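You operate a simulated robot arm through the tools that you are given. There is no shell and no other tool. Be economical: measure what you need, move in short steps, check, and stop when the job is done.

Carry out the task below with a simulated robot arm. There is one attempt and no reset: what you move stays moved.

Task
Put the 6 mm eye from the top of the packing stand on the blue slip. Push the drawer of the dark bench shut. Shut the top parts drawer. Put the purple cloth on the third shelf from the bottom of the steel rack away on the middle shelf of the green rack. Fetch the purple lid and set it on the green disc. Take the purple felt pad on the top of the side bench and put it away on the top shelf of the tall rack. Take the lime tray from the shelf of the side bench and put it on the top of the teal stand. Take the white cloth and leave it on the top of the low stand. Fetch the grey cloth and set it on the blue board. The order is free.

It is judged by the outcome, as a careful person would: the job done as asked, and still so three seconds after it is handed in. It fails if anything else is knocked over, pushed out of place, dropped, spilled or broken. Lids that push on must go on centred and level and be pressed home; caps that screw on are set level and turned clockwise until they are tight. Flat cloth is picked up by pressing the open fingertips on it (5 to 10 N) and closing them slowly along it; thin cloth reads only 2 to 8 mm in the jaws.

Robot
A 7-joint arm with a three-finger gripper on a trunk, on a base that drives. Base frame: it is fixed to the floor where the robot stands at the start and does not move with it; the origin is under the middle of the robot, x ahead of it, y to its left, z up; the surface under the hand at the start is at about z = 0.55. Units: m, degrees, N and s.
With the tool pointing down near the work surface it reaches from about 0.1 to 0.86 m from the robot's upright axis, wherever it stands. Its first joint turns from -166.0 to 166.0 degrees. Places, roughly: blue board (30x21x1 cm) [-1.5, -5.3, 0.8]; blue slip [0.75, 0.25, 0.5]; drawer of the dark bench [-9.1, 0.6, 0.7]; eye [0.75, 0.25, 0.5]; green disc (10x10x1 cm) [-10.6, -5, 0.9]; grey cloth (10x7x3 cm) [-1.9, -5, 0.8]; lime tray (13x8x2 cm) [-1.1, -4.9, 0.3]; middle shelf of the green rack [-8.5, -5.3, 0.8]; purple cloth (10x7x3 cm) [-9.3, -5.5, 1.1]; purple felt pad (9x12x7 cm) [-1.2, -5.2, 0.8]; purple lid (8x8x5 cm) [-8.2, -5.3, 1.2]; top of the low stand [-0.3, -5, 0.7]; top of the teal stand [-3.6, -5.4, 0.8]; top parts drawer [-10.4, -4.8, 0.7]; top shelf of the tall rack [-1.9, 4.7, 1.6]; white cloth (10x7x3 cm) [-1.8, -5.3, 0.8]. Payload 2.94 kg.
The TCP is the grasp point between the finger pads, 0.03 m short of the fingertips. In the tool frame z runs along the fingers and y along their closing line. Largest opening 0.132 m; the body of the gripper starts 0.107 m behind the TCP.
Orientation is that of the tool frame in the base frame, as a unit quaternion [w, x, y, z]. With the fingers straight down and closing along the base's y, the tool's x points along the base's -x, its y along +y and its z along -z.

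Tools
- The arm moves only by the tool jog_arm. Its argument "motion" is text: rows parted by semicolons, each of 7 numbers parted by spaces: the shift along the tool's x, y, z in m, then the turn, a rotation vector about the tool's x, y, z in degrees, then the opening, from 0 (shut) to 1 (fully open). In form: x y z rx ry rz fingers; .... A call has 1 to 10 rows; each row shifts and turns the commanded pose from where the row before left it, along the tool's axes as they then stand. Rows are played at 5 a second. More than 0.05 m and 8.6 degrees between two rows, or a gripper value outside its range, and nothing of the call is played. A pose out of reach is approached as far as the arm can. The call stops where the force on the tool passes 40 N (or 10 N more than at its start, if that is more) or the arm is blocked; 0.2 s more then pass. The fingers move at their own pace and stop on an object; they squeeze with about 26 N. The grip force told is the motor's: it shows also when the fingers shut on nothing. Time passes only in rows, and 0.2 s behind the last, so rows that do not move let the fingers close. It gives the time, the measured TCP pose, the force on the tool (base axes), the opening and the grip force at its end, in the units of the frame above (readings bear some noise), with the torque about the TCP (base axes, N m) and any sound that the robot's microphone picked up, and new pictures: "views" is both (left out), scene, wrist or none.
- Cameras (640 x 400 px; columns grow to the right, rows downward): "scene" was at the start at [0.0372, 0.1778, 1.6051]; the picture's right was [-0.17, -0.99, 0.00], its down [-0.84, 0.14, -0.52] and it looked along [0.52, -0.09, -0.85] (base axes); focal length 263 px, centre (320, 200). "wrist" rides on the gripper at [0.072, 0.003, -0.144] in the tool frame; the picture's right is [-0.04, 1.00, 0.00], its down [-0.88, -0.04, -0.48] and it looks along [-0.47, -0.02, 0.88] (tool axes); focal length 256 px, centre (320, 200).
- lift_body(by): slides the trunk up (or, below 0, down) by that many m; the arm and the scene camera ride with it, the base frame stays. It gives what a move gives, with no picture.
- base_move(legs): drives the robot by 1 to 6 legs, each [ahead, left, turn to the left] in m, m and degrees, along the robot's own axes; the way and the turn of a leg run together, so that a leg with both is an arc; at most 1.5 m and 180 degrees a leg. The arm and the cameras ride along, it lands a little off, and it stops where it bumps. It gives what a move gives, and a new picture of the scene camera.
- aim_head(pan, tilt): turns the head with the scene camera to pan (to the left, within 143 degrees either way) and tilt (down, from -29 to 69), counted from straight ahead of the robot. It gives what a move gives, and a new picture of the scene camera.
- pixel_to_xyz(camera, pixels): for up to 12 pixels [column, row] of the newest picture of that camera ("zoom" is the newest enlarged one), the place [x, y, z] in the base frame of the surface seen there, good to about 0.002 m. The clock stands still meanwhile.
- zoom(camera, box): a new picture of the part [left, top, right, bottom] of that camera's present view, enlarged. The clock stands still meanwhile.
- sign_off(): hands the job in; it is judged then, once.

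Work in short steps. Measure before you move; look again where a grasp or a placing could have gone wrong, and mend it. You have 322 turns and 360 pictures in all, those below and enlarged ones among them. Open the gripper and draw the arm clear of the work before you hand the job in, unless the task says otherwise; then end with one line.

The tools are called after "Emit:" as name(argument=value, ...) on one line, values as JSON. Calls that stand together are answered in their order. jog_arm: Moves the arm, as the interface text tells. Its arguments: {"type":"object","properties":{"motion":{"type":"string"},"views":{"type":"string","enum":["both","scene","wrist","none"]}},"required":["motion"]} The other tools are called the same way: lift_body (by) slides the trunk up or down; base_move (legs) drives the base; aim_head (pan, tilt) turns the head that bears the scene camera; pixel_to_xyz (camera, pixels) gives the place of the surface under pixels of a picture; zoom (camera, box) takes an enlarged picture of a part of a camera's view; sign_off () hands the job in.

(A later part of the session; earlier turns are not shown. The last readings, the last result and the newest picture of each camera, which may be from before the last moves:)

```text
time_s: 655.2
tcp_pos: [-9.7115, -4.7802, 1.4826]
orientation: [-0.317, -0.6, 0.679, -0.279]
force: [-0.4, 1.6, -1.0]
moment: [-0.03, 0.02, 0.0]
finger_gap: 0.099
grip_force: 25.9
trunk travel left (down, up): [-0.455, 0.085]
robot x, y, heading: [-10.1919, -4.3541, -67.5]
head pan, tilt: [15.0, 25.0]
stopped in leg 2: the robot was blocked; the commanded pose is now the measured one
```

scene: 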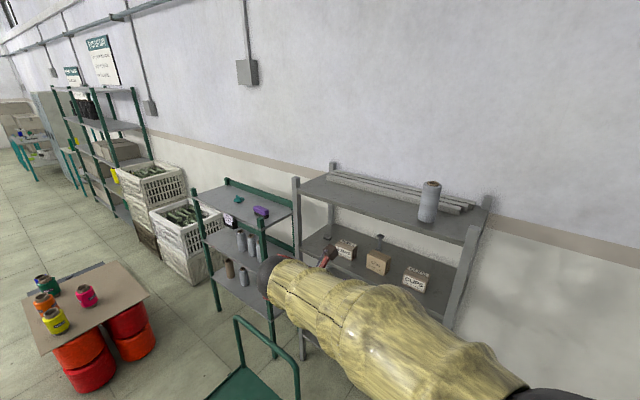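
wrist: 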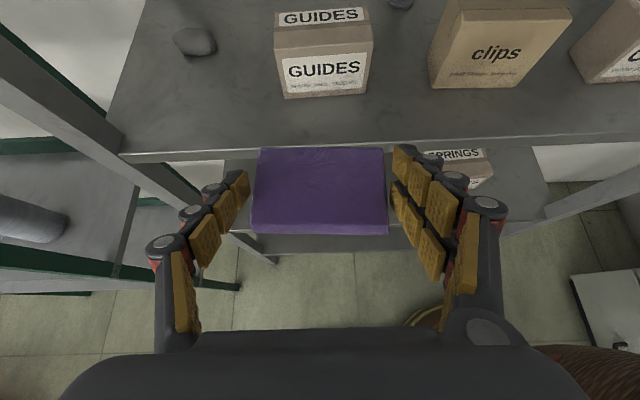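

I mis-signed that leg and bumped the oil stand. Move away east and inspect it.

Emit:
base_move(legs=[[0.05, 0.14, 7]])

Emit:
aim_head(pan=-110, tilt=50)

```text
time_s: 656.6
tcp_pos: [-9.5092, -4.7065, 1.4798]
orientation: [0.299, 0.642, -0.64, 0.297]
force: [1.6, -0.2, -0.4]
moment: [-0.02, 0.04, -0.07]
finger_gap: 0.0992
grip_force: 26.2
trunk travel left (down, up): [-0.455, 0.085]
robot x, y, heading: [-10.0448, -4.3384, -60.3]
head pan, tilt: [15.0, 25.0]
```

scene: 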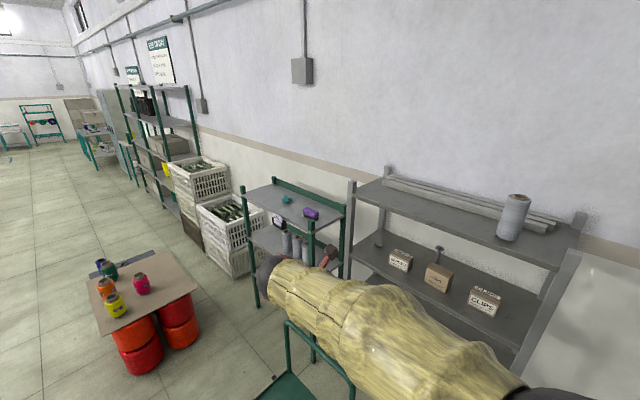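

```text
time_s: 658.6
tcp_pos: [-9.5106, -4.7069, 1.4806]
orientation: [-0.298, -0.641, 0.641, -0.297]
force: [-0.5, -0.1, -0.6]
moment: [0.02, 0.02, 0.0]
finger_gap: 0.0988
grip_force: 26.1
trunk travel left (down, up): [-0.455, 0.085]
robot x, y, heading: [-10.0454, -4.34, -60.5]
head pan, tilt: [-110.0, 50.0]
```

scene: 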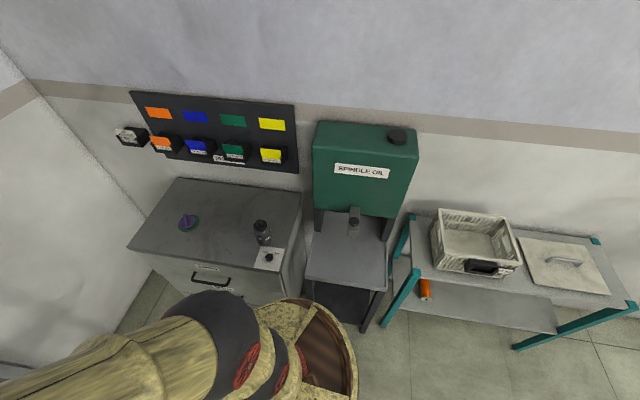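

All upright; check the stand hasn't shifted versus before (corners were x≈−10.50 at y −4.38 and −4.04).

Emit:
pixel_to_xyz(camera="scene", pixels=[[306, 274], [384, 289], [345, 280], [187, 222], [210, 275], [170, 262]])

```text
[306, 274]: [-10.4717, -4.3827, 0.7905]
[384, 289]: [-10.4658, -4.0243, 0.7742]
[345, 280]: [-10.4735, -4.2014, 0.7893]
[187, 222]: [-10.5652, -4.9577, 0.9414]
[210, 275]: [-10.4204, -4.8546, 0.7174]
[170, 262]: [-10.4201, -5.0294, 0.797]
```

Now drive north around the cart, then east, staying at this heading.

Emit:
base_move(legs=[[-0.43, 0.36, 0], [0.62, 1.1, 0]])

Emit:
aim_head(pan=-10, tilt=40)

```text
time_s: 667.8
tcp_pos: [-8.1484, -4.1624, 1.4814]
orientation: [-0.299, -0.641, 0.642, -0.297]
force: [0.4, 0.4, -1.6]
moment: [0.02, 0.0, 0.0]
finger_gap: 0.0989
grip_force: 26.5
trunk travel left (down, up): [-0.455, 0.085]
robot x, y, heading: [-8.6784, -3.7928, -60.6]
head pan, tilt: [-110.0, 50.0]
```

scene: 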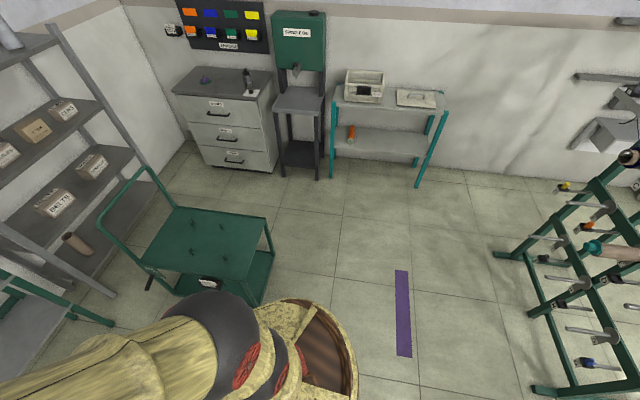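

```text
time_s: 669.6
tcp_pos: [-8.1493, -4.1624, 1.4816]
orientation: [-0.299, -0.64, 0.642, -0.297]
force: [-0.1, -0.2, -0.8]
moment: [0.02, 0.02, -0.01]
finger_gap: 0.0988
grip_force: 26.3
trunk travel left (down, up): [-0.455, 0.085]
robot x, y, heading: [-8.6802, -3.7972, -60.8]
head pan, tilt: [-10.0, 40.0]
```

scene: 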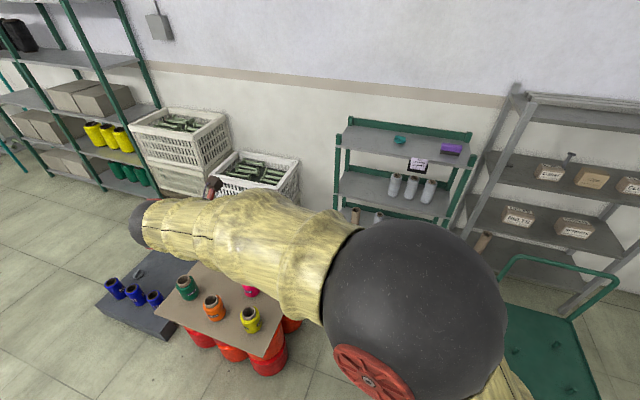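

Measure the middle shelf and obstructions.

Emit:
zoom(camera="scene", box=[320, 110, 480, 230])

Emit:
pixel_to_xyz(camera="scene", pixels=[[360, 185], [345, 195], [375, 190], [393, 190], [412, 187], [428, 190], [350, 178], [345, 150], [380, 155], [420, 160], [375, 175], [440, 215]])

```text
3.33 times, centred on (400, 170) of scene
```

zoom: 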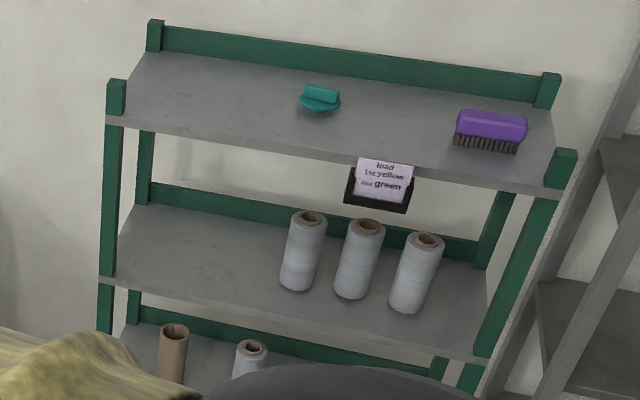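

```text
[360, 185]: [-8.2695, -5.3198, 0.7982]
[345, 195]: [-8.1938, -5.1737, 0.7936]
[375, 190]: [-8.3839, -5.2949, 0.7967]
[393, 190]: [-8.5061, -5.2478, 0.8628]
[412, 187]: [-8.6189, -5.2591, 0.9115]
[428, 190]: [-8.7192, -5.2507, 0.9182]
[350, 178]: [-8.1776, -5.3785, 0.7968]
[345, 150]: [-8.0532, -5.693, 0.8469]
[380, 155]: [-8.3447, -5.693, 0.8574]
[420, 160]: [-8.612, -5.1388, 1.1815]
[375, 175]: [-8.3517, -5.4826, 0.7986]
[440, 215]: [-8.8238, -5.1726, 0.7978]
```

Shelf z 0.797; free between x −8.14 and −8.46. Target cloth centre (−8.30, −5.30). Drive to (−8.62, −4.5) and lower the trunk.

Emit:
base_move(legs=[[0.63, -0.29, 0]])

Emit:
lift_body(by=-0.4)

Emit:
jog_arm(motion="-0.01 0.0333 0.01 0 0 0 0; -0.01 0.0333 0.01 0 0 0 0; 0 0.0333 0.02 0 0 0 0; 0 0.0333 0.02 0 0 0 0; 0 0.0333 0.02 0 0 0 0; 0 0.0333 0.02 0 0 0 0; 0 0 0 0 0 0 0", views="both")

```text
time_s: 673.4
tcp_pos: [-8.1099, -4.8653, 1.4807]
orientation: [-0.302, -0.634, 0.649, -0.293]
force: [0.4, -1.0, 0.0]
moment: [0.04, 0.03, -0.01]
finger_gap: 0.0992
grip_force: 26.8
trunk travel left (down, up): [-0.455, 0.085]
robot x, y, heading: [-8.6331, -4.4836, -61.6]
head pan, tilt: [-10.0, 40.0]
```

scene: 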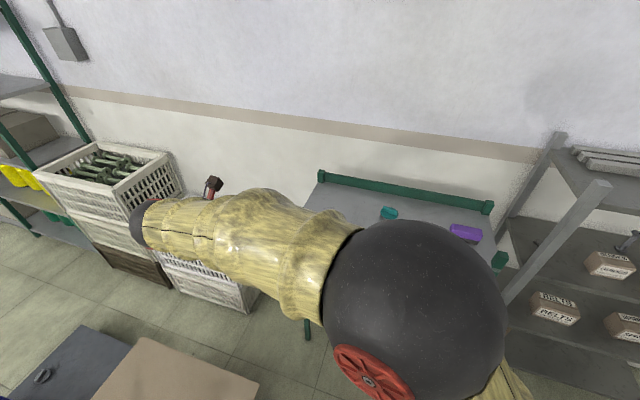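

```text
time_s: 677.2
tcp_pos: [-8.109, -4.8639, 1.0812]
orientation: [-0.302, -0.633, 0.65, -0.292]
force: [-0.2, -0.1, -0.7]
moment: [-0.04, -0.01, 0.02]
finger_gap: 0.0989
grip_force: 26.3
trunk travel left (down, up): [-0.055, 0.485]
robot x, y, heading: [-8.6316, -4.4821, -61.6]
head pan, tilt: [-10.0, 40.0]
```

```text
time_s: 678.8
tcp_pos: [-8.3109, -4.9225, 1.0004]
orientation: [-0.302, -0.634, 0.649, -0.294]
force: [-1.2, -0.1, -0.9]
moment: [0.01, -0.02, -0.02]
finger_gap: 0.0989
grip_force: 25.8
trunk travel left (down, up): [-0.055, 0.485]
robot x, y, heading: [-8.6316, -4.485, -61.7]
head pan, tilt: [-10.0, 40.0]
```

scene: 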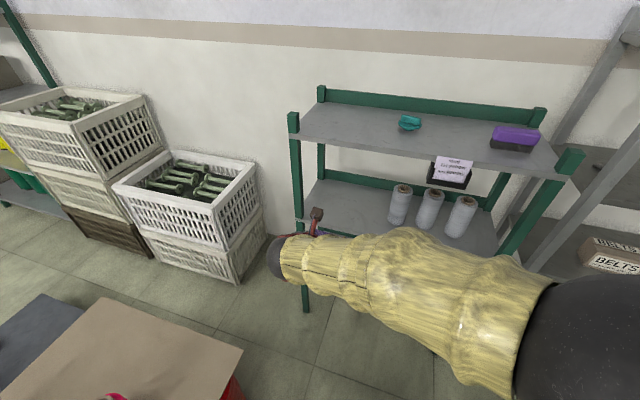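
wrist: 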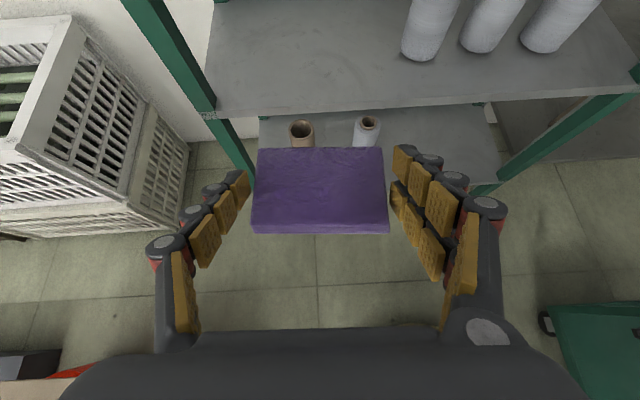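

Lower to z≈0.90, then slide into the middle shelf.

Emit:
jog_arm(motion="-0.0383 -0.007 0.0323 0 0 0 0; -0.0383 -0.008 0.0323 0 0 0 0; 0.0296 0 0.0351 0 0 0 0; 0.0296 0 0.0351 0 0 0 0; 0.0296 0 0.0351 0 0 0 0; 0.0296 0 0.0351 0 0 0 0; 0.0296 0 0.0351 0 0 0 0; 0 0 0 0 0 0 0", views="both")

```text
refused: row 1 steps farther than a row can; nothing moved
```

Shorter first rows.

Emit:
jog_arm(motion="-0.0255 -0.005 0.0215 0 0 0 0; -0.0255 -0.005 0.0215 0 0 0 0; -0.0255 -0.005 0.0215 0 0 0 0; 0.0296 0 0.0351 0 0 0 0; 0.0296 0 0.0351 0 0 0 0; 0.0296 0 0.0351 0 0 0 0; 0.0296 0 0.0351 0 0 0 0; 0.0296 0 0.0351 0 0 0 0; 0 0 0 0 0 0 0", views="both")

```text
time_s: 680.8
tcp_pos: [-8.3005, -5.1545, 0.9014]
orientation: [-0.301, -0.634, 0.649, -0.293]
force: [0.2, -0.3, -0.8]
moment: [0.01, 0.01, -0.01]
finger_gap: 0.0987
grip_force: 26.3
trunk travel left (down, up): [-0.055, 0.485]
robot x, y, heading: [-8.6308, -4.4842, -62.0]
head pan, tilt: [-10.0, 40.0]
```

scene: 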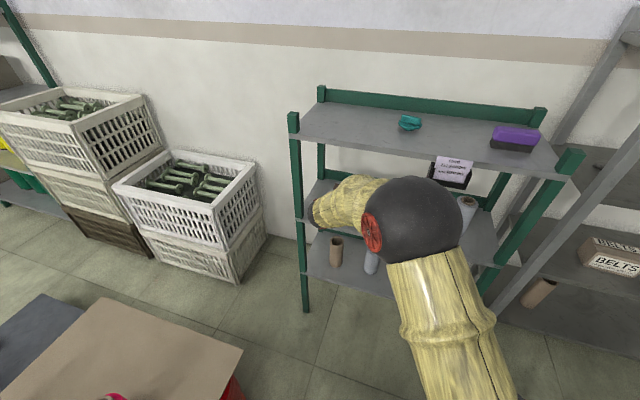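
wrist: 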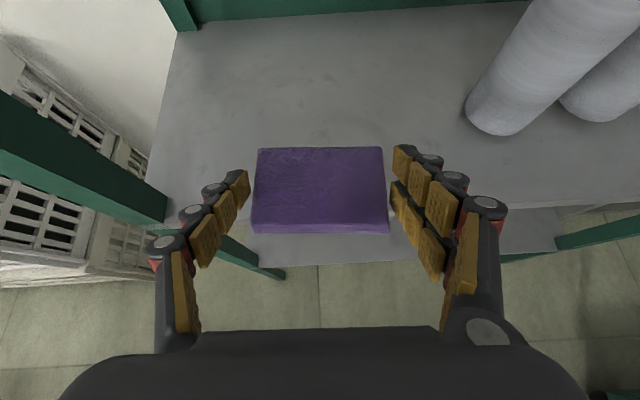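

Check the elbow's clearance to the label card before going further.

Emit:
pixel_to_xyz(camera="scene", pixels=[[410, 180], [440, 200], [425, 180], [455, 230], [450, 170], [350, 185], [330, 195], [430, 250]])

```text
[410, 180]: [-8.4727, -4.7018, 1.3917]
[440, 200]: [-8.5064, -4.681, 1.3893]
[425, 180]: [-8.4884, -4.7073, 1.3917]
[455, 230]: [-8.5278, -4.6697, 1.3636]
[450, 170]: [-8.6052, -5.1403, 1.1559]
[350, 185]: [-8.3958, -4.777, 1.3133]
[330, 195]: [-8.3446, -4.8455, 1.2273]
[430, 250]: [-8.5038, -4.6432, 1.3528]
```

Plenty of room. Continue in 13 cm and lower.

Emit:
jog_arm(motion="0.0296 0 0.0351 0 0 0 0; 0.0296 0 0.0351 0 0 0 0; 0.0258 0 0.0306 0 0 0 0; -0.0153 0 0.0129 0 0 0 0; -0.0153 0 0.0129 0 0 0 0; 0 0 0 0 0 0 0", views="wrist")

```text
time_s: 682.2
tcp_pos: [-8.3055, -5.285, 0.8635]
orientation: [-0.302, -0.634, 0.649, -0.294]
force: [0.1, -0.4, -0.8]
moment: [-0.01, 0.01, 0.0]
finger_gap: 0.0991
grip_force: 25.7
trunk travel left (down, up): [-0.055, 0.485]
robot x, y, heading: [-8.6349, -4.4838, -62.0]
head pan, tilt: [-10.0, 40.0]
```

wrist: 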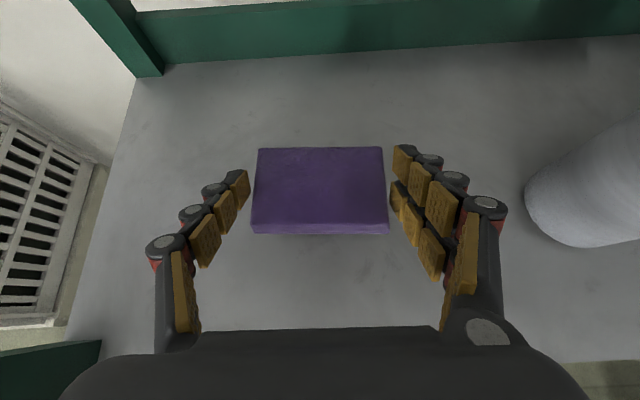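

Lower the last ~2.5 cm gently.

Emit:
jog_arm(motion="-0.0107 0 0.009 0 0 0 0; -0.0038 0 0.0032 0 0 0 0; -0.0023 0 0.0019 0 0 0 0; -0.0015 0 0.0013 0 0 0 0; 0 0 0 0 0 0 0", views="wrist")

```text
time_s: 683.4
tcp_pos: [-8.3061, -5.2829, 0.8376]
orientation: [-0.302, -0.634, 0.649, -0.293]
force: [0.0, 0.1, -0.6]
moment: [0.02, -0.02, -0.01]
finger_gap: 0.0989
grip_force: 26.4
trunk travel left (down, up): [-0.055, 0.485]
robot x, y, heading: [-8.6348, -4.4849, -62.0]
head pan, tilt: [-10.0, 40.0]
```

wrist: 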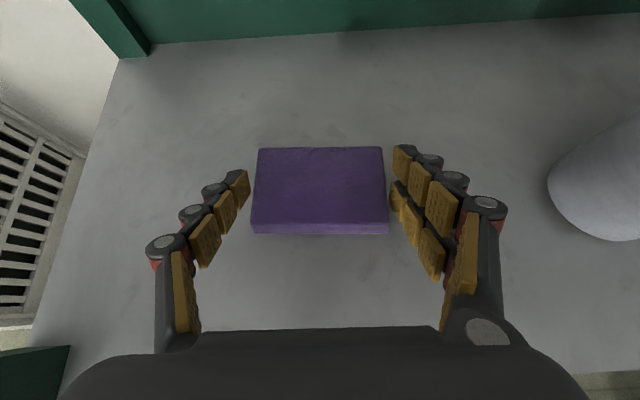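

Down 1.5 mm more and release; then withdraw along the tool axis.

Emit:
jog_arm(motion="-0.0012 0 0.001 0 0 0 0; 0 0 0 0 0 0 0; 0 0 0 0 0 0 0.85; 0 0 0 0 0 0 0.9; 0 0 0 0 0 0 0.9; 0.0115 0 -0.0097 0 0 0 0.9; 0.0115 0 -0.0097 0 0 0 0.9; -0.01 0 -0.035 0 0 0 0.9; -0.02 0 -0.035 0 0 0 0.9; 0 0 0 0 0 0 0.9", views="wrist")

```text
time_s: 685.6
tcp_pos: [-8.3065, -5.2114, 0.8887]
orientation: [-0.302, -0.634, 0.649, -0.293]
force: [0.3, 0.9, -0.7]
moment: [0.0, 0.0, -0.04]
finger_gap: 0.1188
grip_force: 0.0
trunk travel left (down, up): [-0.055, 0.485]
robot x, y, heading: [-8.635, -4.4866, -61.7]
head pan, tilt: [-10.0, 40.0]
```

wrist: 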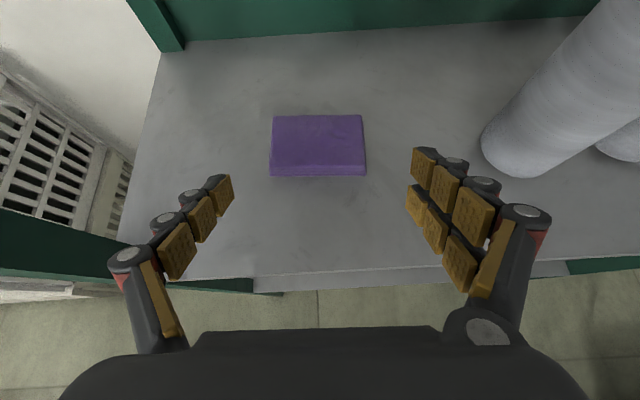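

Purple cloth is placed. Retract the arm fully from the rack.

Emit:
jog_arm(motion="-0.032 0 -0.038 0 0 0 0.5; -0.032 0 -0.038 0 0 0 0.5; -0.032 0 -0.038 0 0 0 0.5; -0.032 0 -0.038 0 0 0 0.3; -0.032 0 -0.038 0 0 0 0; 0.02 0 -0.02 0 -8 0 0; 0.02 0 -0.02 0 -8 0 0; 0.02 0 -0.02 0 -8 0 0; 0.02 0 -0.02 0 -8 0 0; 0 0 0 0 -8 0 0", views="none")

Emit:
base_move(legs=[[-0.62, 0.3, 0], [-0.3, -0.4, 0]])

Emit:
aim_head(pan=-140, tilt=30)

```text
time_s: 687.8
tcp_pos: [-8.2982, -4.9755, 1.0002]
orientation: [-0.061, -0.696, 0.713, -0.058]
force: [-0.1, -0.1, -0.2]
moment: [-0.03, 0.01, -0.01]
finger_gap: 0.0002
grip_force: 25.6
trunk travel left (down, up): [-0.055, 0.485]
robot x, y, heading: [-8.6304, -4.4858, -61.9]
head pan, tilt: [-10.0, 40.0]
```

```text
time_s: 694.2
tcp_pos: [-8.8277, -4.2186, 1.0]
orientation: [-0.063, -0.695, 0.713, -0.059]
force: [-0.2, -0.4, -0.2]
moment: [-0.03, 0.02, -0.03]
finger_gap: 0.0002
grip_force: 25.7
trunk travel left (down, up): [-0.055, 0.485]
robot x, y, heading: [-9.1633, -3.7276, -61.8]
head pan, tilt: [-10.0, 40.0]
```

scene: 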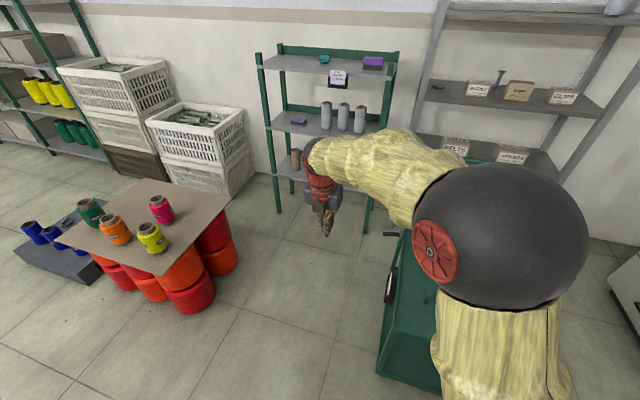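

```text
time_s: 696.3
tcp_pos: [-8.8284, -4.2181, 0.9998]
orientation: [-0.062, -0.696, 0.713, -0.059]
force: [-0.3, -0.2, 0.0]
moment: [-0.05, 0.02, 0.01]
finger_gap: 0.0
grip_force: 26.6
trunk travel left (down, up): [-0.055, 0.485]
robot x, y, heading: [-9.1641, -3.7255, -62.0]
head pan, tilt: [-140.0, 30.0]
```

scene: 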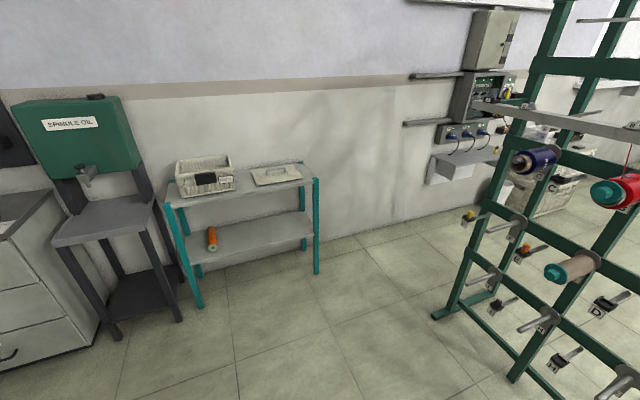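

Measure the green spool frame's nearest feet and free passage to the north-west.

Emit:
pixel_to_xyz(camera="scene", pixels=[[440, 318], [515, 378], [495, 285], [460, 210], [430, 220], [318, 272], [470, 170], [520, 215], [550, 30], [380, 250]])

Emit:
jog_arm(motion="-0.045 0 0 0 0 0 0; -0.045 0 0 0 0 0 0; -0.045 0 -0.01 0 0 0 0; 0 0 0 0 0 0 0", views="none")

```text
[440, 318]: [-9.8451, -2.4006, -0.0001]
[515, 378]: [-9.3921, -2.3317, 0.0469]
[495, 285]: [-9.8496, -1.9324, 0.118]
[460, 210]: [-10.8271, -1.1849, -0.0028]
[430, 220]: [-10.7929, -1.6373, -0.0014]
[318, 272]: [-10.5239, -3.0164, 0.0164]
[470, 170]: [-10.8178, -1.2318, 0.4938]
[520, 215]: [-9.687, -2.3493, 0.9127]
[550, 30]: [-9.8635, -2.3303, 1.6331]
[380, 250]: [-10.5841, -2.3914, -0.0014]
```

```text
time_s: 697.3
tcp_pos: [-8.8249, -4.0838, 0.9849]
orientation: [-0.063, -0.696, 0.712, -0.059]
force: [-0.6, 0.9, 0.0]
moment: [-0.02, 0.01, -0.03]
finger_gap: 0.0
grip_force: 26.4
trunk travel left (down, up): [-0.055, 0.485]
robot x, y, heading: [-9.164, -3.7276, -61.9]
head pan, tilt: [-140.0, 30.0]
```

Turn north and move to about (−10.1, −3.4) to look up the passage.

Emit:
base_move(legs=[[0, 0, 152], [0.3, 0.9, 0]])

Emit:
aim_head(pan=0, tilt=25)

```text
time_s: 708.6
tcp_pos: [-10.2182, -2.9876, 0.9852]
orientation: [-0.043, 0.854, 0.513, 0.073]
force: [0.0, 0.0, -0.5]
moment: [0.01, 0.02, 0.0]
finger_gap: 0.0
grip_force: 25.9
trunk travel left (down, up): [-0.055, 0.485]
robot x, y, heading: [-10.0796, -3.4628, 91.4]
head pan, tilt: [-140.0, 30.0]
```

scene: 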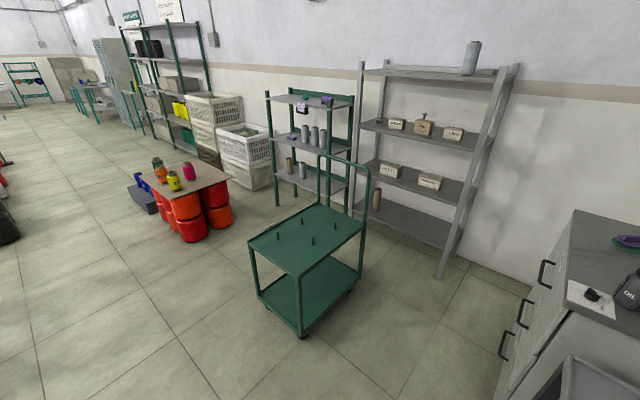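

```text
time_s: 710.8
tcp_pos: [-10.2181, -2.9872, 0.9857]
orientation: [-0.043, 0.854, 0.513, 0.074]
force: [0.1, -0.2, 0.2]
moment: [-0.01, -0.02, 0.0]
finger_gap: 0.0
grip_force: 25.9
trunk travel left (down, up): [-0.055, 0.485]
robot x, y, heading: [-10.0788, -3.4562, 91.3]
head pan, tilt: [0.0, 25.0]
```

scene: 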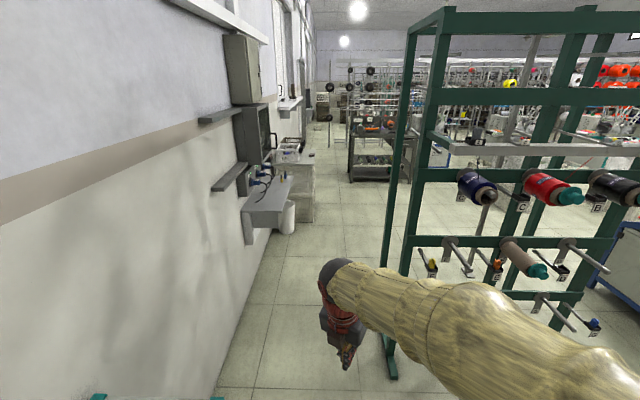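

Measure the passage and the dark bench.

Emit:
pixel_to_xyz(camera="scene", pixels=[[392, 375], [388, 250], [250, 240], [292, 180], [287, 232], [313, 190], [295, 220], [350, 160], [390, 165], [350, 182], [375, 145], [310, 160]])

Emit:
zoom(camera="scene", box=[230, 80, 430, 260])

```text
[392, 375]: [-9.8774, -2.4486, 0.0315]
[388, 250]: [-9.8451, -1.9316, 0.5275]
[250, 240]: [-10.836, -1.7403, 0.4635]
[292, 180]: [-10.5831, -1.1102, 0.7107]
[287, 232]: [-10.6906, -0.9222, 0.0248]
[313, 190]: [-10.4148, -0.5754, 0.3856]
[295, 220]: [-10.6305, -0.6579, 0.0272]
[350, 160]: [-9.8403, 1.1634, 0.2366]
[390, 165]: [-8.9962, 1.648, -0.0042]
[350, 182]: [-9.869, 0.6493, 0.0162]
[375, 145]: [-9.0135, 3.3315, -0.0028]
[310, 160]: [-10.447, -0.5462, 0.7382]
```

```text
2.22 times, centred on (330, 170) of scene
```

zoom: 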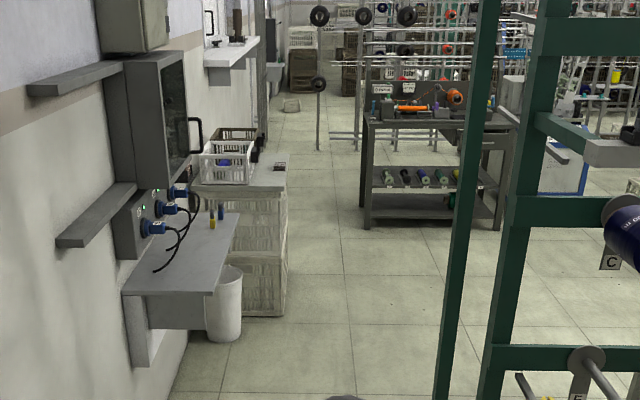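

Check how far right the elbow sits relative to the frame post.

Emit:
aim_head(pan=-35, tilt=40)

Emit:
pixel_to_xyz(camera="scene", pixels=[[320, 250], [400, 250], [450, 300], [350, 300], [300, 200], [480, 250]])

```text
time_s: 711.9
tcp_pos: [-10.2181, -2.9872, 0.9855]
orientation: [-0.043, 0.855, 0.512, 0.074]
force: [-0.1, 1.0, 0.1]
moment: [-0.01, 0.0, -0.04]
finger_gap: 0.0003
grip_force: 26.1
trunk travel left (down, up): [-0.055, 0.485]
robot x, y, heading: [-10.0745, -3.4609, 91.6]
head pan, tilt: [-35.0, 40.0]
```

scene: 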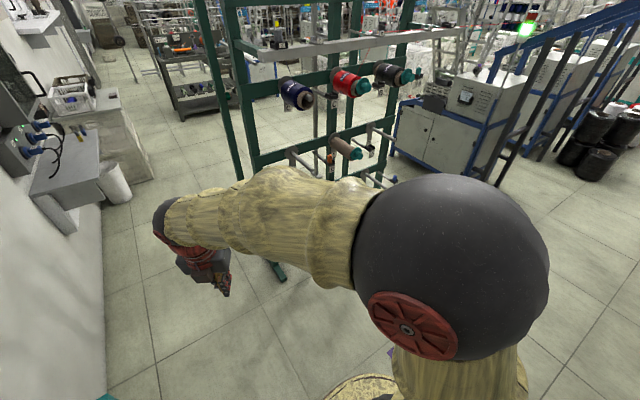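

```text
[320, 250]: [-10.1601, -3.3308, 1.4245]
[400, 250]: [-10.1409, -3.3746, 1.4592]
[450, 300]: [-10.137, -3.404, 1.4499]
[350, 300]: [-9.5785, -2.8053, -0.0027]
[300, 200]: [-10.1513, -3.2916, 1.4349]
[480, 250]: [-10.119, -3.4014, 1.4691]
```

Elbow is near the axis, fine. Drive up the passage.

Emit:
base_move(legs=[[1.0, 0.06, -1.6], [0.95, 0, 0], [0.7, -0.5, 0]])

Emit:
aim_head(pan=-10, tilt=35)

```text
time_s: 718.1
tcp_pos: [-10.2321, -1.9202, 0.985]
orientation: [-0.038, 0.882, 0.464, 0.077]
force: [0.5, -0.3, -0.1]
moment: [-0.01, -0.03, 0.0]
finger_gap: 0.0
grip_force: 26.0
trunk travel left (down, up): [-0.055, 0.485]
robot x, y, heading: [-10.1439, -2.4083, 85.3]
head pan, tilt: [-35.0, 40.0]
stopped in leg 2: the robot was blocked; the commanded pose is now the measured one
```

scene: 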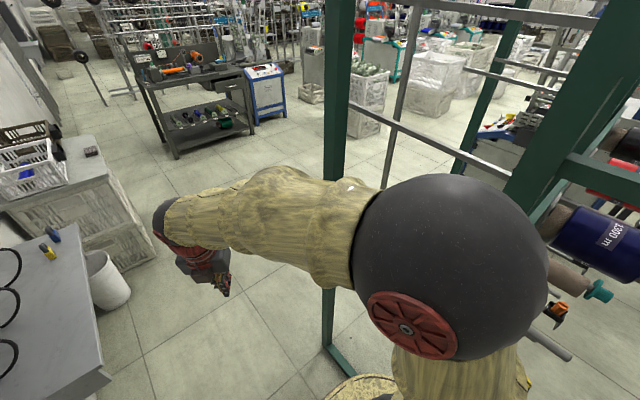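

```text
time_s: 719.0
tcp_pos: [-10.2308, -1.9199, 0.9852]
orientation: [-0.039, 0.881, 0.464, 0.076]
force: [1.2, 0.5, -0.4]
moment: [-0.02, -0.02, -0.01]
finger_gap: 0.0
grip_force: 26.5
trunk travel left (down, up): [-0.055, 0.485]
robot x, y, heading: [-10.1404, -2.4039, 85.0]
head pan, tilt: [-10.0, 35.0]
```

scene: 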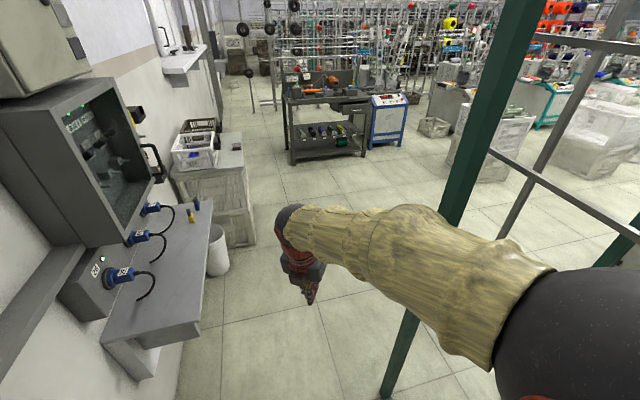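

Bumped the frame's foot on the right; shift left 0.16 and straighten.

Emit:
base_move(legs=[[-0.04, 0.05, 0], [0, 0.11, 5]])

Emit:
aim_head(pan=-60, tilt=65)

Emit:
pixel_to_xyz(camera="scene", pixels=[[200, 60], [250, 60], [180, 100], [220, 30], [150, 60]])

```text
time_s: 720.8
tcp_pos: [-10.4339, -1.9604, 0.9853]
orientation: [-0.042, 0.86, 0.503, 0.075]
force: [0.2, -0.5, 0.0]
moment: [-0.03, 0.03, -0.02]
finger_gap: 0.0
grip_force: 26.1
trunk travel left (down, up): [-0.055, 0.485]
robot x, y, heading: [-10.3064, -2.4336, 90.2]
head pan, tilt: [-10.0, 35.0]
```

scene: 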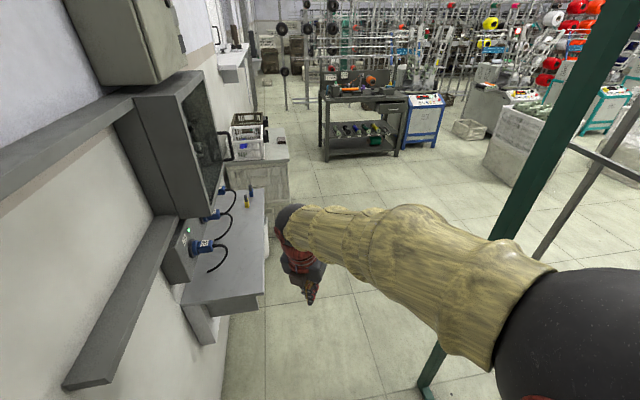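

```text
time_s: 721.9
tcp_pos: [-10.4342, -1.9606, 0.9853]
orientation: [-0.042, 0.86, 0.503, 0.074]
force: [-0.3, -0.8, 0.4]
moment: [0.0, -0.01, -0.01]
finger_gap: 0.0002
grip_force: 26.7
trunk travel left (down, up): [-0.055, 0.485]
robot x, y, heading: [-10.3069, -2.4367, 90.0]
head pan, tilt: [-60.0, 65.0]
```

scene: 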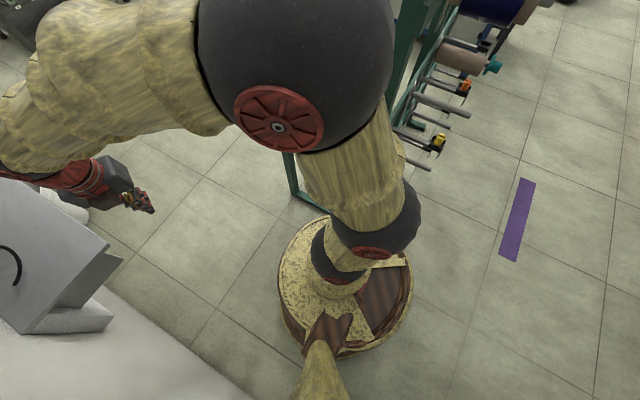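

```text
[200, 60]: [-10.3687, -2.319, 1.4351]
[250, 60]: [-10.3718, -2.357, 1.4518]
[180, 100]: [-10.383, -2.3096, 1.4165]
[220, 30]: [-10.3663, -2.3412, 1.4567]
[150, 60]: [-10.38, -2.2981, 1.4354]
```

Swing the hand 0.2 m to the right, clear of the wall cabinet, then go forward.

Emit:
jog_arm(motion="0.021 0.038 0.004 0 0 0 0; 0.021 0.038 0.004 0 0 0 0; 0.021 0.038 0.004 0 0 0 0; 0.021 0.038 0.004 0 0 0 0; 0.021 0.038 0.004 0 0 0 0; 0 0 0 0 0 0 0", views="none")

Emit:
base_move(legs=[[0.5, 0, 0]])

Emit:
aim_head(pan=0, tilt=45)

```text
time_s: 723.3
tcp_pos: [-10.2171, -1.9605, 0.9827]
orientation: [-0.042, 0.861, 0.502, 0.074]
force: [0.8, 0.0, -0.6]
moment: [0.0, 0.0, 0.0]
finger_gap: 0.0003
grip_force: 25.8
trunk travel left (down, up): [-0.055, 0.485]
robot x, y, heading: [-10.3087, -2.4355, 89.9]
head pan, tilt: [-60.0, 65.0]
```

```text
time_s: 726.2
tcp_pos: [-10.2217, -1.4677, 0.9829]
orientation: [-0.041, 0.859, 0.505, 0.075]
force: [-0.4, 0.5, 0.2]
moment: [0.01, -0.05, -0.03]
finger_gap: 0.0
grip_force: 26.1
trunk travel left (down, up): [-0.055, 0.485]
robot x, y, heading: [-10.3032, -1.9413, 90.5]
head pan, tilt: [-60.0, 65.0]
```

scene: 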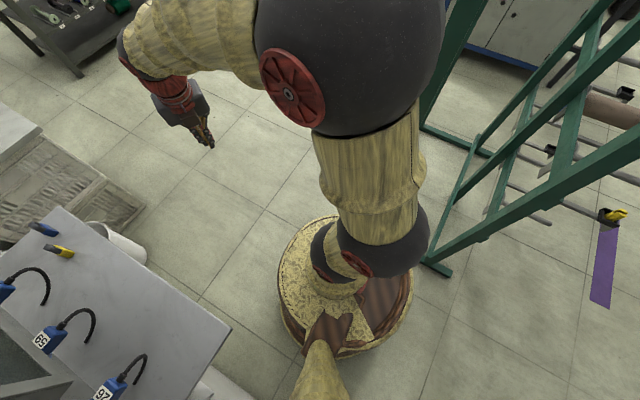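

```text
time_s: 727.5
tcp_pos: [-10.2227, -1.4664, 0.9827]
orientation: [-0.042, 0.859, 0.505, 0.074]
force: [0.4, -0.9, 0.0]
moment: [0.01, 0.02, 0.03]
finger_gap: 0.0
grip_force: 26.7
trunk travel left (down, up): [-0.055, 0.485]
robot x, y, heading: [-10.306, -1.9453, 90.4]
head pan, tilt: [0.0, 45.0]
```

scene: 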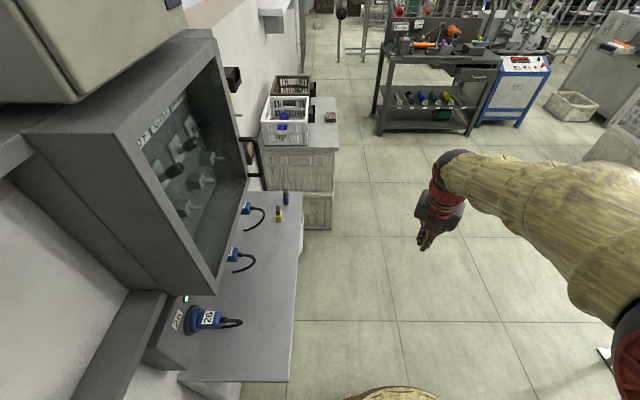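

Advance 0.4, then angle right toward the dark bench.

Emit:
base_move(legs=[[0.42, -0.02, 0], [0.5, -0.6, 0]])

Emit:
aim_head(pan=-12, tilt=35)

Emit:
zoom(camera="scene", box=[200, 60, 420, 240])

```text
time_s: 734.0
tcp_pos: [-9.603, -0.5419, 0.9829]
orientation: [-0.041, 0.861, 0.501, 0.075]
force: [0.2, 0.2, -0.7]
moment: [0.04, -0.04, 0.0]
finger_gap: 0.0001
grip_force: 26.5
trunk travel left (down, up): [-0.055, 0.485]
robot x, y, heading: [-9.6901, -1.0118, 89.8]
head pan, tilt: [0.0, 45.0]
```

scene: 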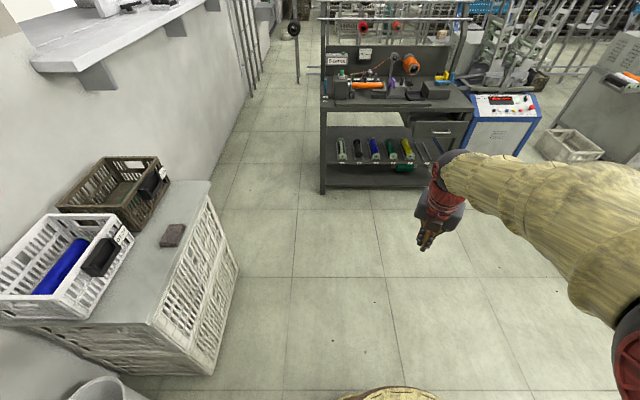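

```text
time_s: 734.7
tcp_pos: [-9.6021, -0.5425, 0.9833]
orientation: [-0.042, 0.861, 0.502, 0.075]
force: [0.3, -0.5, 0.5]
moment: [-0.03, -0.01, 0.01]
finger_gap: 0.0001
grip_force: 25.5
trunk travel left (down, up): [-0.055, 0.485]
robot x, y, heading: [-9.6906, -1.016, 89.9]
head pan, tilt: [-12.0, 35.0]
```

scene: 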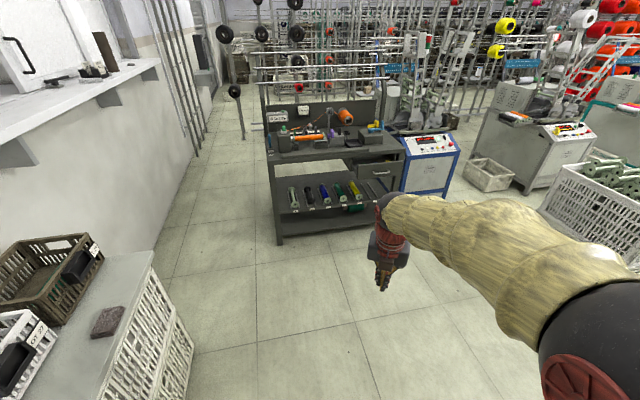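

```text
2.22 times, centred on (310, 150) of scene
```

zoom: 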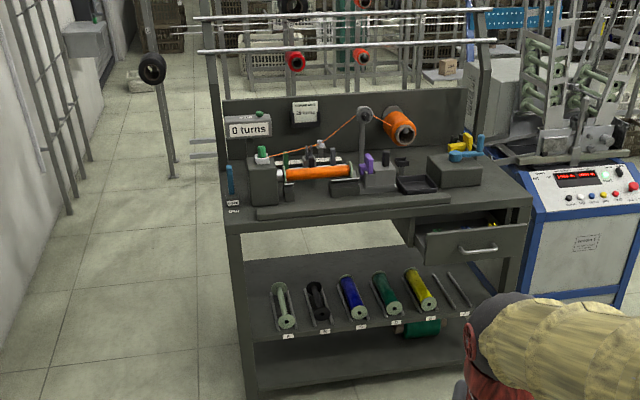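

The drawer with the silver handle at (375,170) is open. Measure it.

Emit:
pixel_to_xyz(camera="zoom", pixels=[[425, 250], [518, 235], [478, 248], [470, 230], [430, 265], [515, 250], [400, 215], [525, 195], [350, 210], [240, 235], [490, 245]])

```text
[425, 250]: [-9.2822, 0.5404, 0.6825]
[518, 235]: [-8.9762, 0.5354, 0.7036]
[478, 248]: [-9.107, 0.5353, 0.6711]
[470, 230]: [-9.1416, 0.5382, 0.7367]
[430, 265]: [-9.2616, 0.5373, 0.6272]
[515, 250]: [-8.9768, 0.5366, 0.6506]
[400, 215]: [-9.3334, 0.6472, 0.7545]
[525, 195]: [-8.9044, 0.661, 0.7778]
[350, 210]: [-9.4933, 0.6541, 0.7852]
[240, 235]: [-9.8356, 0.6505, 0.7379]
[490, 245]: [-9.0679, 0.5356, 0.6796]
```

Drawer face at y≈0.537 (x −9.285…−8.965, z 0.62–0.745), bench edge y≈0.655. Unroll the tool to its normal side first.

Emit:
jog_arm(motion="0 0 0 0 0 8.4 0; 0 0 0 0 0 8.4 0; 0 0 0 0 0 8.4 0; 0 0 0 0 0 8.4 0; 0 0 0 0 0 8.4 0; 0 0 0 0 0 8.4 0; 0 0 0 0 0 8.4 0; 0 0 0 0 0 8.4 0; 0 0 0 0 0 8.4 0; 0 0 0 0 0 8.4 0", views="none")

Emit:
jog_arm(motion="0 0 0 0 0 8.4 0; 0 0 0 0 0 8.4 0; 0 0 0 0 0 8.4 0; 0 0 0 0 0 8.4 0; 0 0 0 0 0 8.4 0; 0 0 0 0 0 8.4 0; 0 0 0 0 0 8.4 0; 0 0 0 0 0 7.8 0; 0 0 0 0 0 0 0", views="none")

```text
time_s: 736.9
tcp_pos: [-9.6022, -0.5428, 0.9834]
orientation: [-0.081, 0.975, -0.204, 0.028]
force: [0.0, -0.7, 0.8]
moment: [0.03, 0.02, -0.02]
finger_gap: 0.0
grip_force: 26.0
trunk travel left (down, up): [-0.055, 0.485]
robot x, y, heading: [-9.6931, -1.0169, 90.0]
head pan, tilt: [-12.0, 35.0]
```

```text
time_s: 738.9
tcp_pos: [-9.6015, -0.5428, 0.9832]
orientation: [0.083, -0.703, 0.706, 0.022]
force: [0.8, -1.5, -0.5]
moment: [0.01, 0.0, 0.04]
finger_gap: 0.0
grip_force: 26.0
trunk travel left (down, up): [-0.055, 0.485]
robot x, y, heading: [-9.6909, -1.0173, 90.2]
head pan, tilt: [-12.0, 35.0]
```

Drive so that the hand comes in front of the drawer.

Emit:
base_move(legs=[[0.92, -0.47, 0]])

Emit:
aim_head(pan=0, tilt=55)

Emit:
jog_arm(motion="0 0 0 0 0 0 0", views="wrist")

```text
time_s: 744.3
tcp_pos: [-9.1217, 0.3813, 0.9831]
orientation: [0.082, -0.701, 0.708, 0.021]
force: [-0.1, 0.3, 0.4]
moment: [0.01, 0.0, -0.01]
finger_gap: 0.0
grip_force: 26.1
trunk travel left (down, up): [-0.055, 0.485]
robot x, y, heading: [-9.2156, -0.0915, 89.6]
head pan, tilt: [-12.0, 35.0]
```

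scene: 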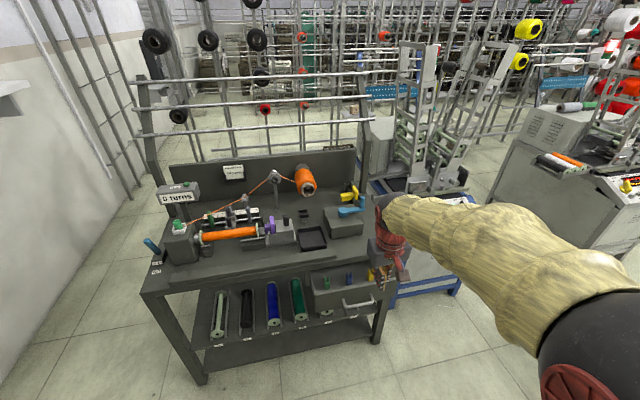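

```text
time_s: 745.1
tcp_pos: [-9.1218, 0.3797, 0.9827]
orientation: [0.082, -0.7, 0.709, 0.021]
force: [-0.5, -0.4, -0.2]
moment: [-0.01, -0.01, 0.01]
finger_gap: 0.0
grip_force: 25.9
trunk travel left (down, up): [-0.055, 0.485]
robot x, y, heading: [-9.214, -0.0948, 89.5]
head pan, tilt: [0.0, 55.0]
```

scene: 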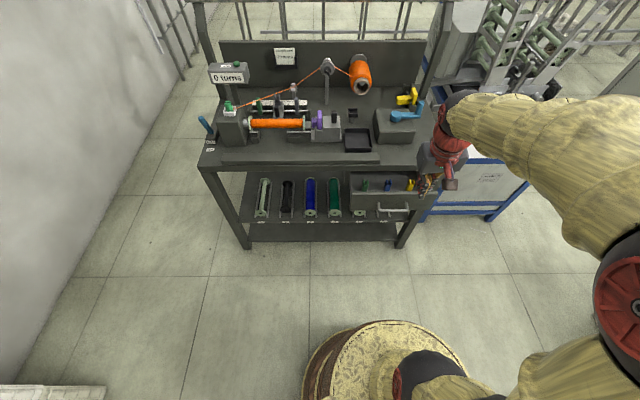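

```text
time_s: 745.5
tcp_pos: [-9.1227, 0.3806, 0.9828]
orientation: [0.082, -0.7, 0.709, 0.021]
force: [0.9, 0.3, -0.2]
moment: [0.0, -0.02, 0.0]
finger_gap: 0.0
grip_force: 25.8
trunk travel left (down, up): [-0.055, 0.485]
robot x, y, heading: [-9.2154, -0.092, 89.4]
head pan, tilt: [0.0, 55.0]
```

wrist: 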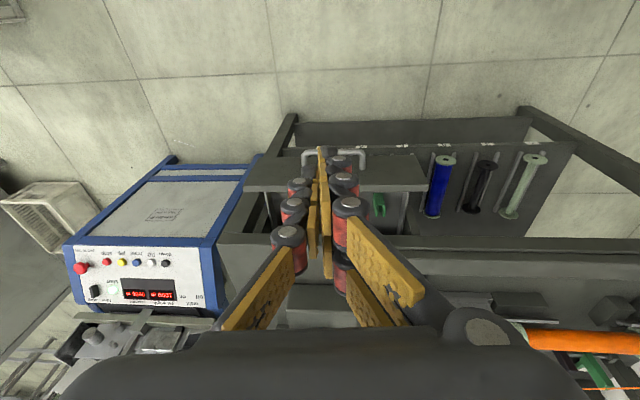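

Lower in front of the drawer front, above handle height.

Emit:
jog_arm(motion="0.0061 0.0036 0.0407 0 0 0 0; 0.0061 0.0036 0.0407 0 0 0 0; 0.0061 0.0036 0.0407 0 0 0 0; 0.0061 0.0036 0.0407 0 0 0 0; 0.0061 0.0036 0.0407 0 0 0 0; 0.0061 0.0036 0.0407 0 0 0 0; 0 0 0 0 0 0 0", views="wrist")

Emit:
pixel_to_xyz(camera="wrist", pixels=[[290, 190], [400, 190], [270, 215], [345, 150], [300, 170], [370, 165], [420, 200]])

```text
time_s: 747.1
tcp_pos: [-9.1259, 0.3806, 0.7355]
orientation: [0.084, -0.7, 0.709, 0.021]
force: [0.6, 0.9, -0.5]
moment: [0.01, -0.04, -0.02]
finger_gap: 0.0001
grip_force: 25.3
trunk travel left (down, up): [-0.055, 0.485]
robot x, y, heading: [-9.2128, -0.0936, 89.5]
head pan, tilt: [0.0, 55.0]
```

wrist: 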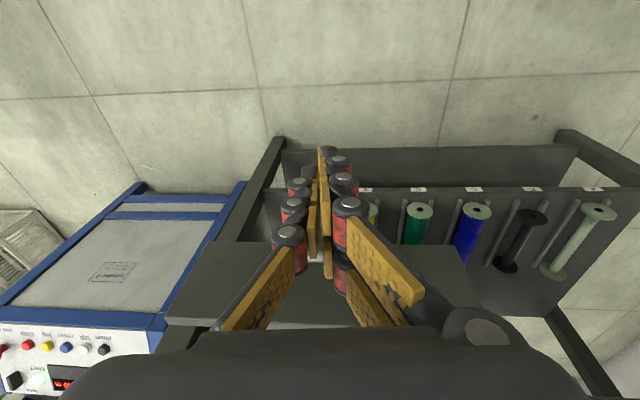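

```text
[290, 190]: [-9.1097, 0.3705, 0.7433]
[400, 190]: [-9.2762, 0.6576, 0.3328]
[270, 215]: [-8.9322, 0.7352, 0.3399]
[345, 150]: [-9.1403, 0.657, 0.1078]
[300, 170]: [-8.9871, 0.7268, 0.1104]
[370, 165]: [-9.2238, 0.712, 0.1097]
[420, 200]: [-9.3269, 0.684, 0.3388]
```

Push the drawer in (+y).

Emit:
jog_arm(motion="-0.0297 0 0.0044 0 0 0 0; -0.0297 0 0.0044 0 0 0 0; -0.0297 0 0.0044 0 0 0 0; -0.0297 0 0.0044 0 0 0 0; -0.0297 0 0.0044 0 0 0 0; -0.0198 0 0.003 0 0 0 0; -0.0198 0 0.003 0 0 0 0; -0.0198 0 0.003 0 0 0 0; 0 0 0 0 0 0 0", views="both")

```text
time_s: 749.1
tcp_pos: [-9.1183, 0.5901, 0.7356]
orientation: [0.083, -0.7, 0.709, 0.021]
force: [0.5, 0.0, 0.1]
moment: [0.04, -0.02, -0.03]
finger_gap: 0.0
grip_force: 26.4
trunk travel left (down, up): [-0.055, 0.485]
robot x, y, heading: [-9.2185, -0.0919, 89.5]
head pan, tilt: [0.0, 55.0]
```

scene: 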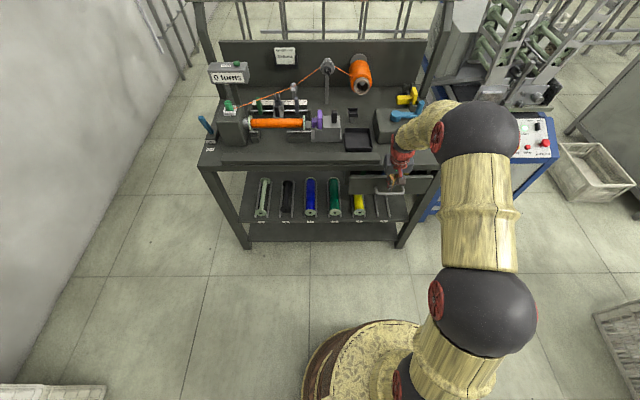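
wrist: 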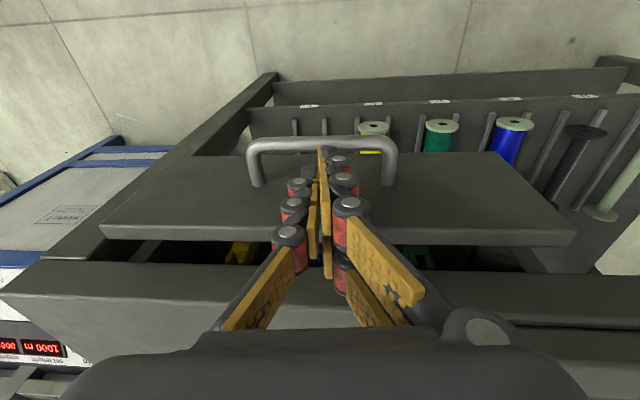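

Drawer is moving in smoothly. Continue until it stops.

Emit:
jog_arm(motion="-0.0148 0 0.0022 0 0 0 0; -0.0148 0 0.0022 0 0 0 0; -0.0099 0 0.0015 0 0 0 0; -0.0099 0 0.0015 0 0 0 0; -0.0099 0 0.0015 0 0 0 0; 0 0 0 0 0 0 0", views="both")

```text
time_s: 750.0
tcp_pos: [-9.1172, 0.627, 0.7321]
orientation: [0.074, -0.7, 0.71, 0.014]
force: [-0.3, -7.8, 0.5]
moment: [-0.19, 0.01, 0.04]
finger_gap: 0.0
grip_force: 25.9
trunk travel left (down, up): [-0.055, 0.485]
robot x, y, heading: [-9.215, -0.0931, 89.6]
head pan, tilt: [0.0, 55.0]
stopped in row 4: the force on the tool passed its limit at 50 N (the readings are from after the stop); the commanded pose is now the measured one
```

scene: 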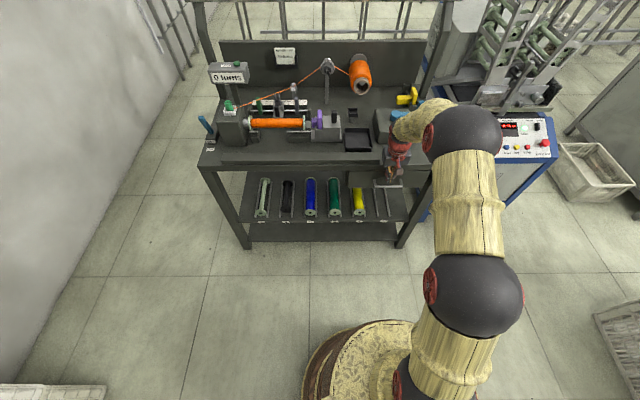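
wrist: 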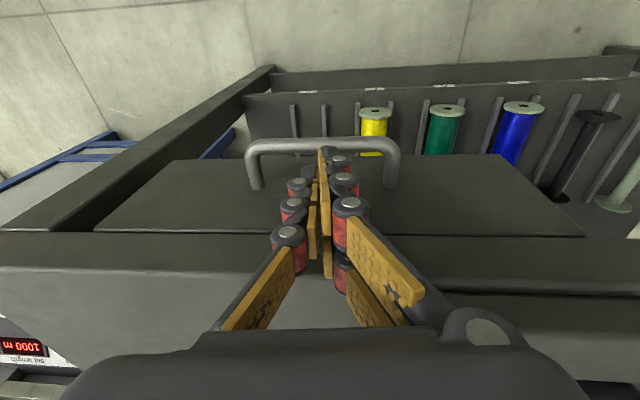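

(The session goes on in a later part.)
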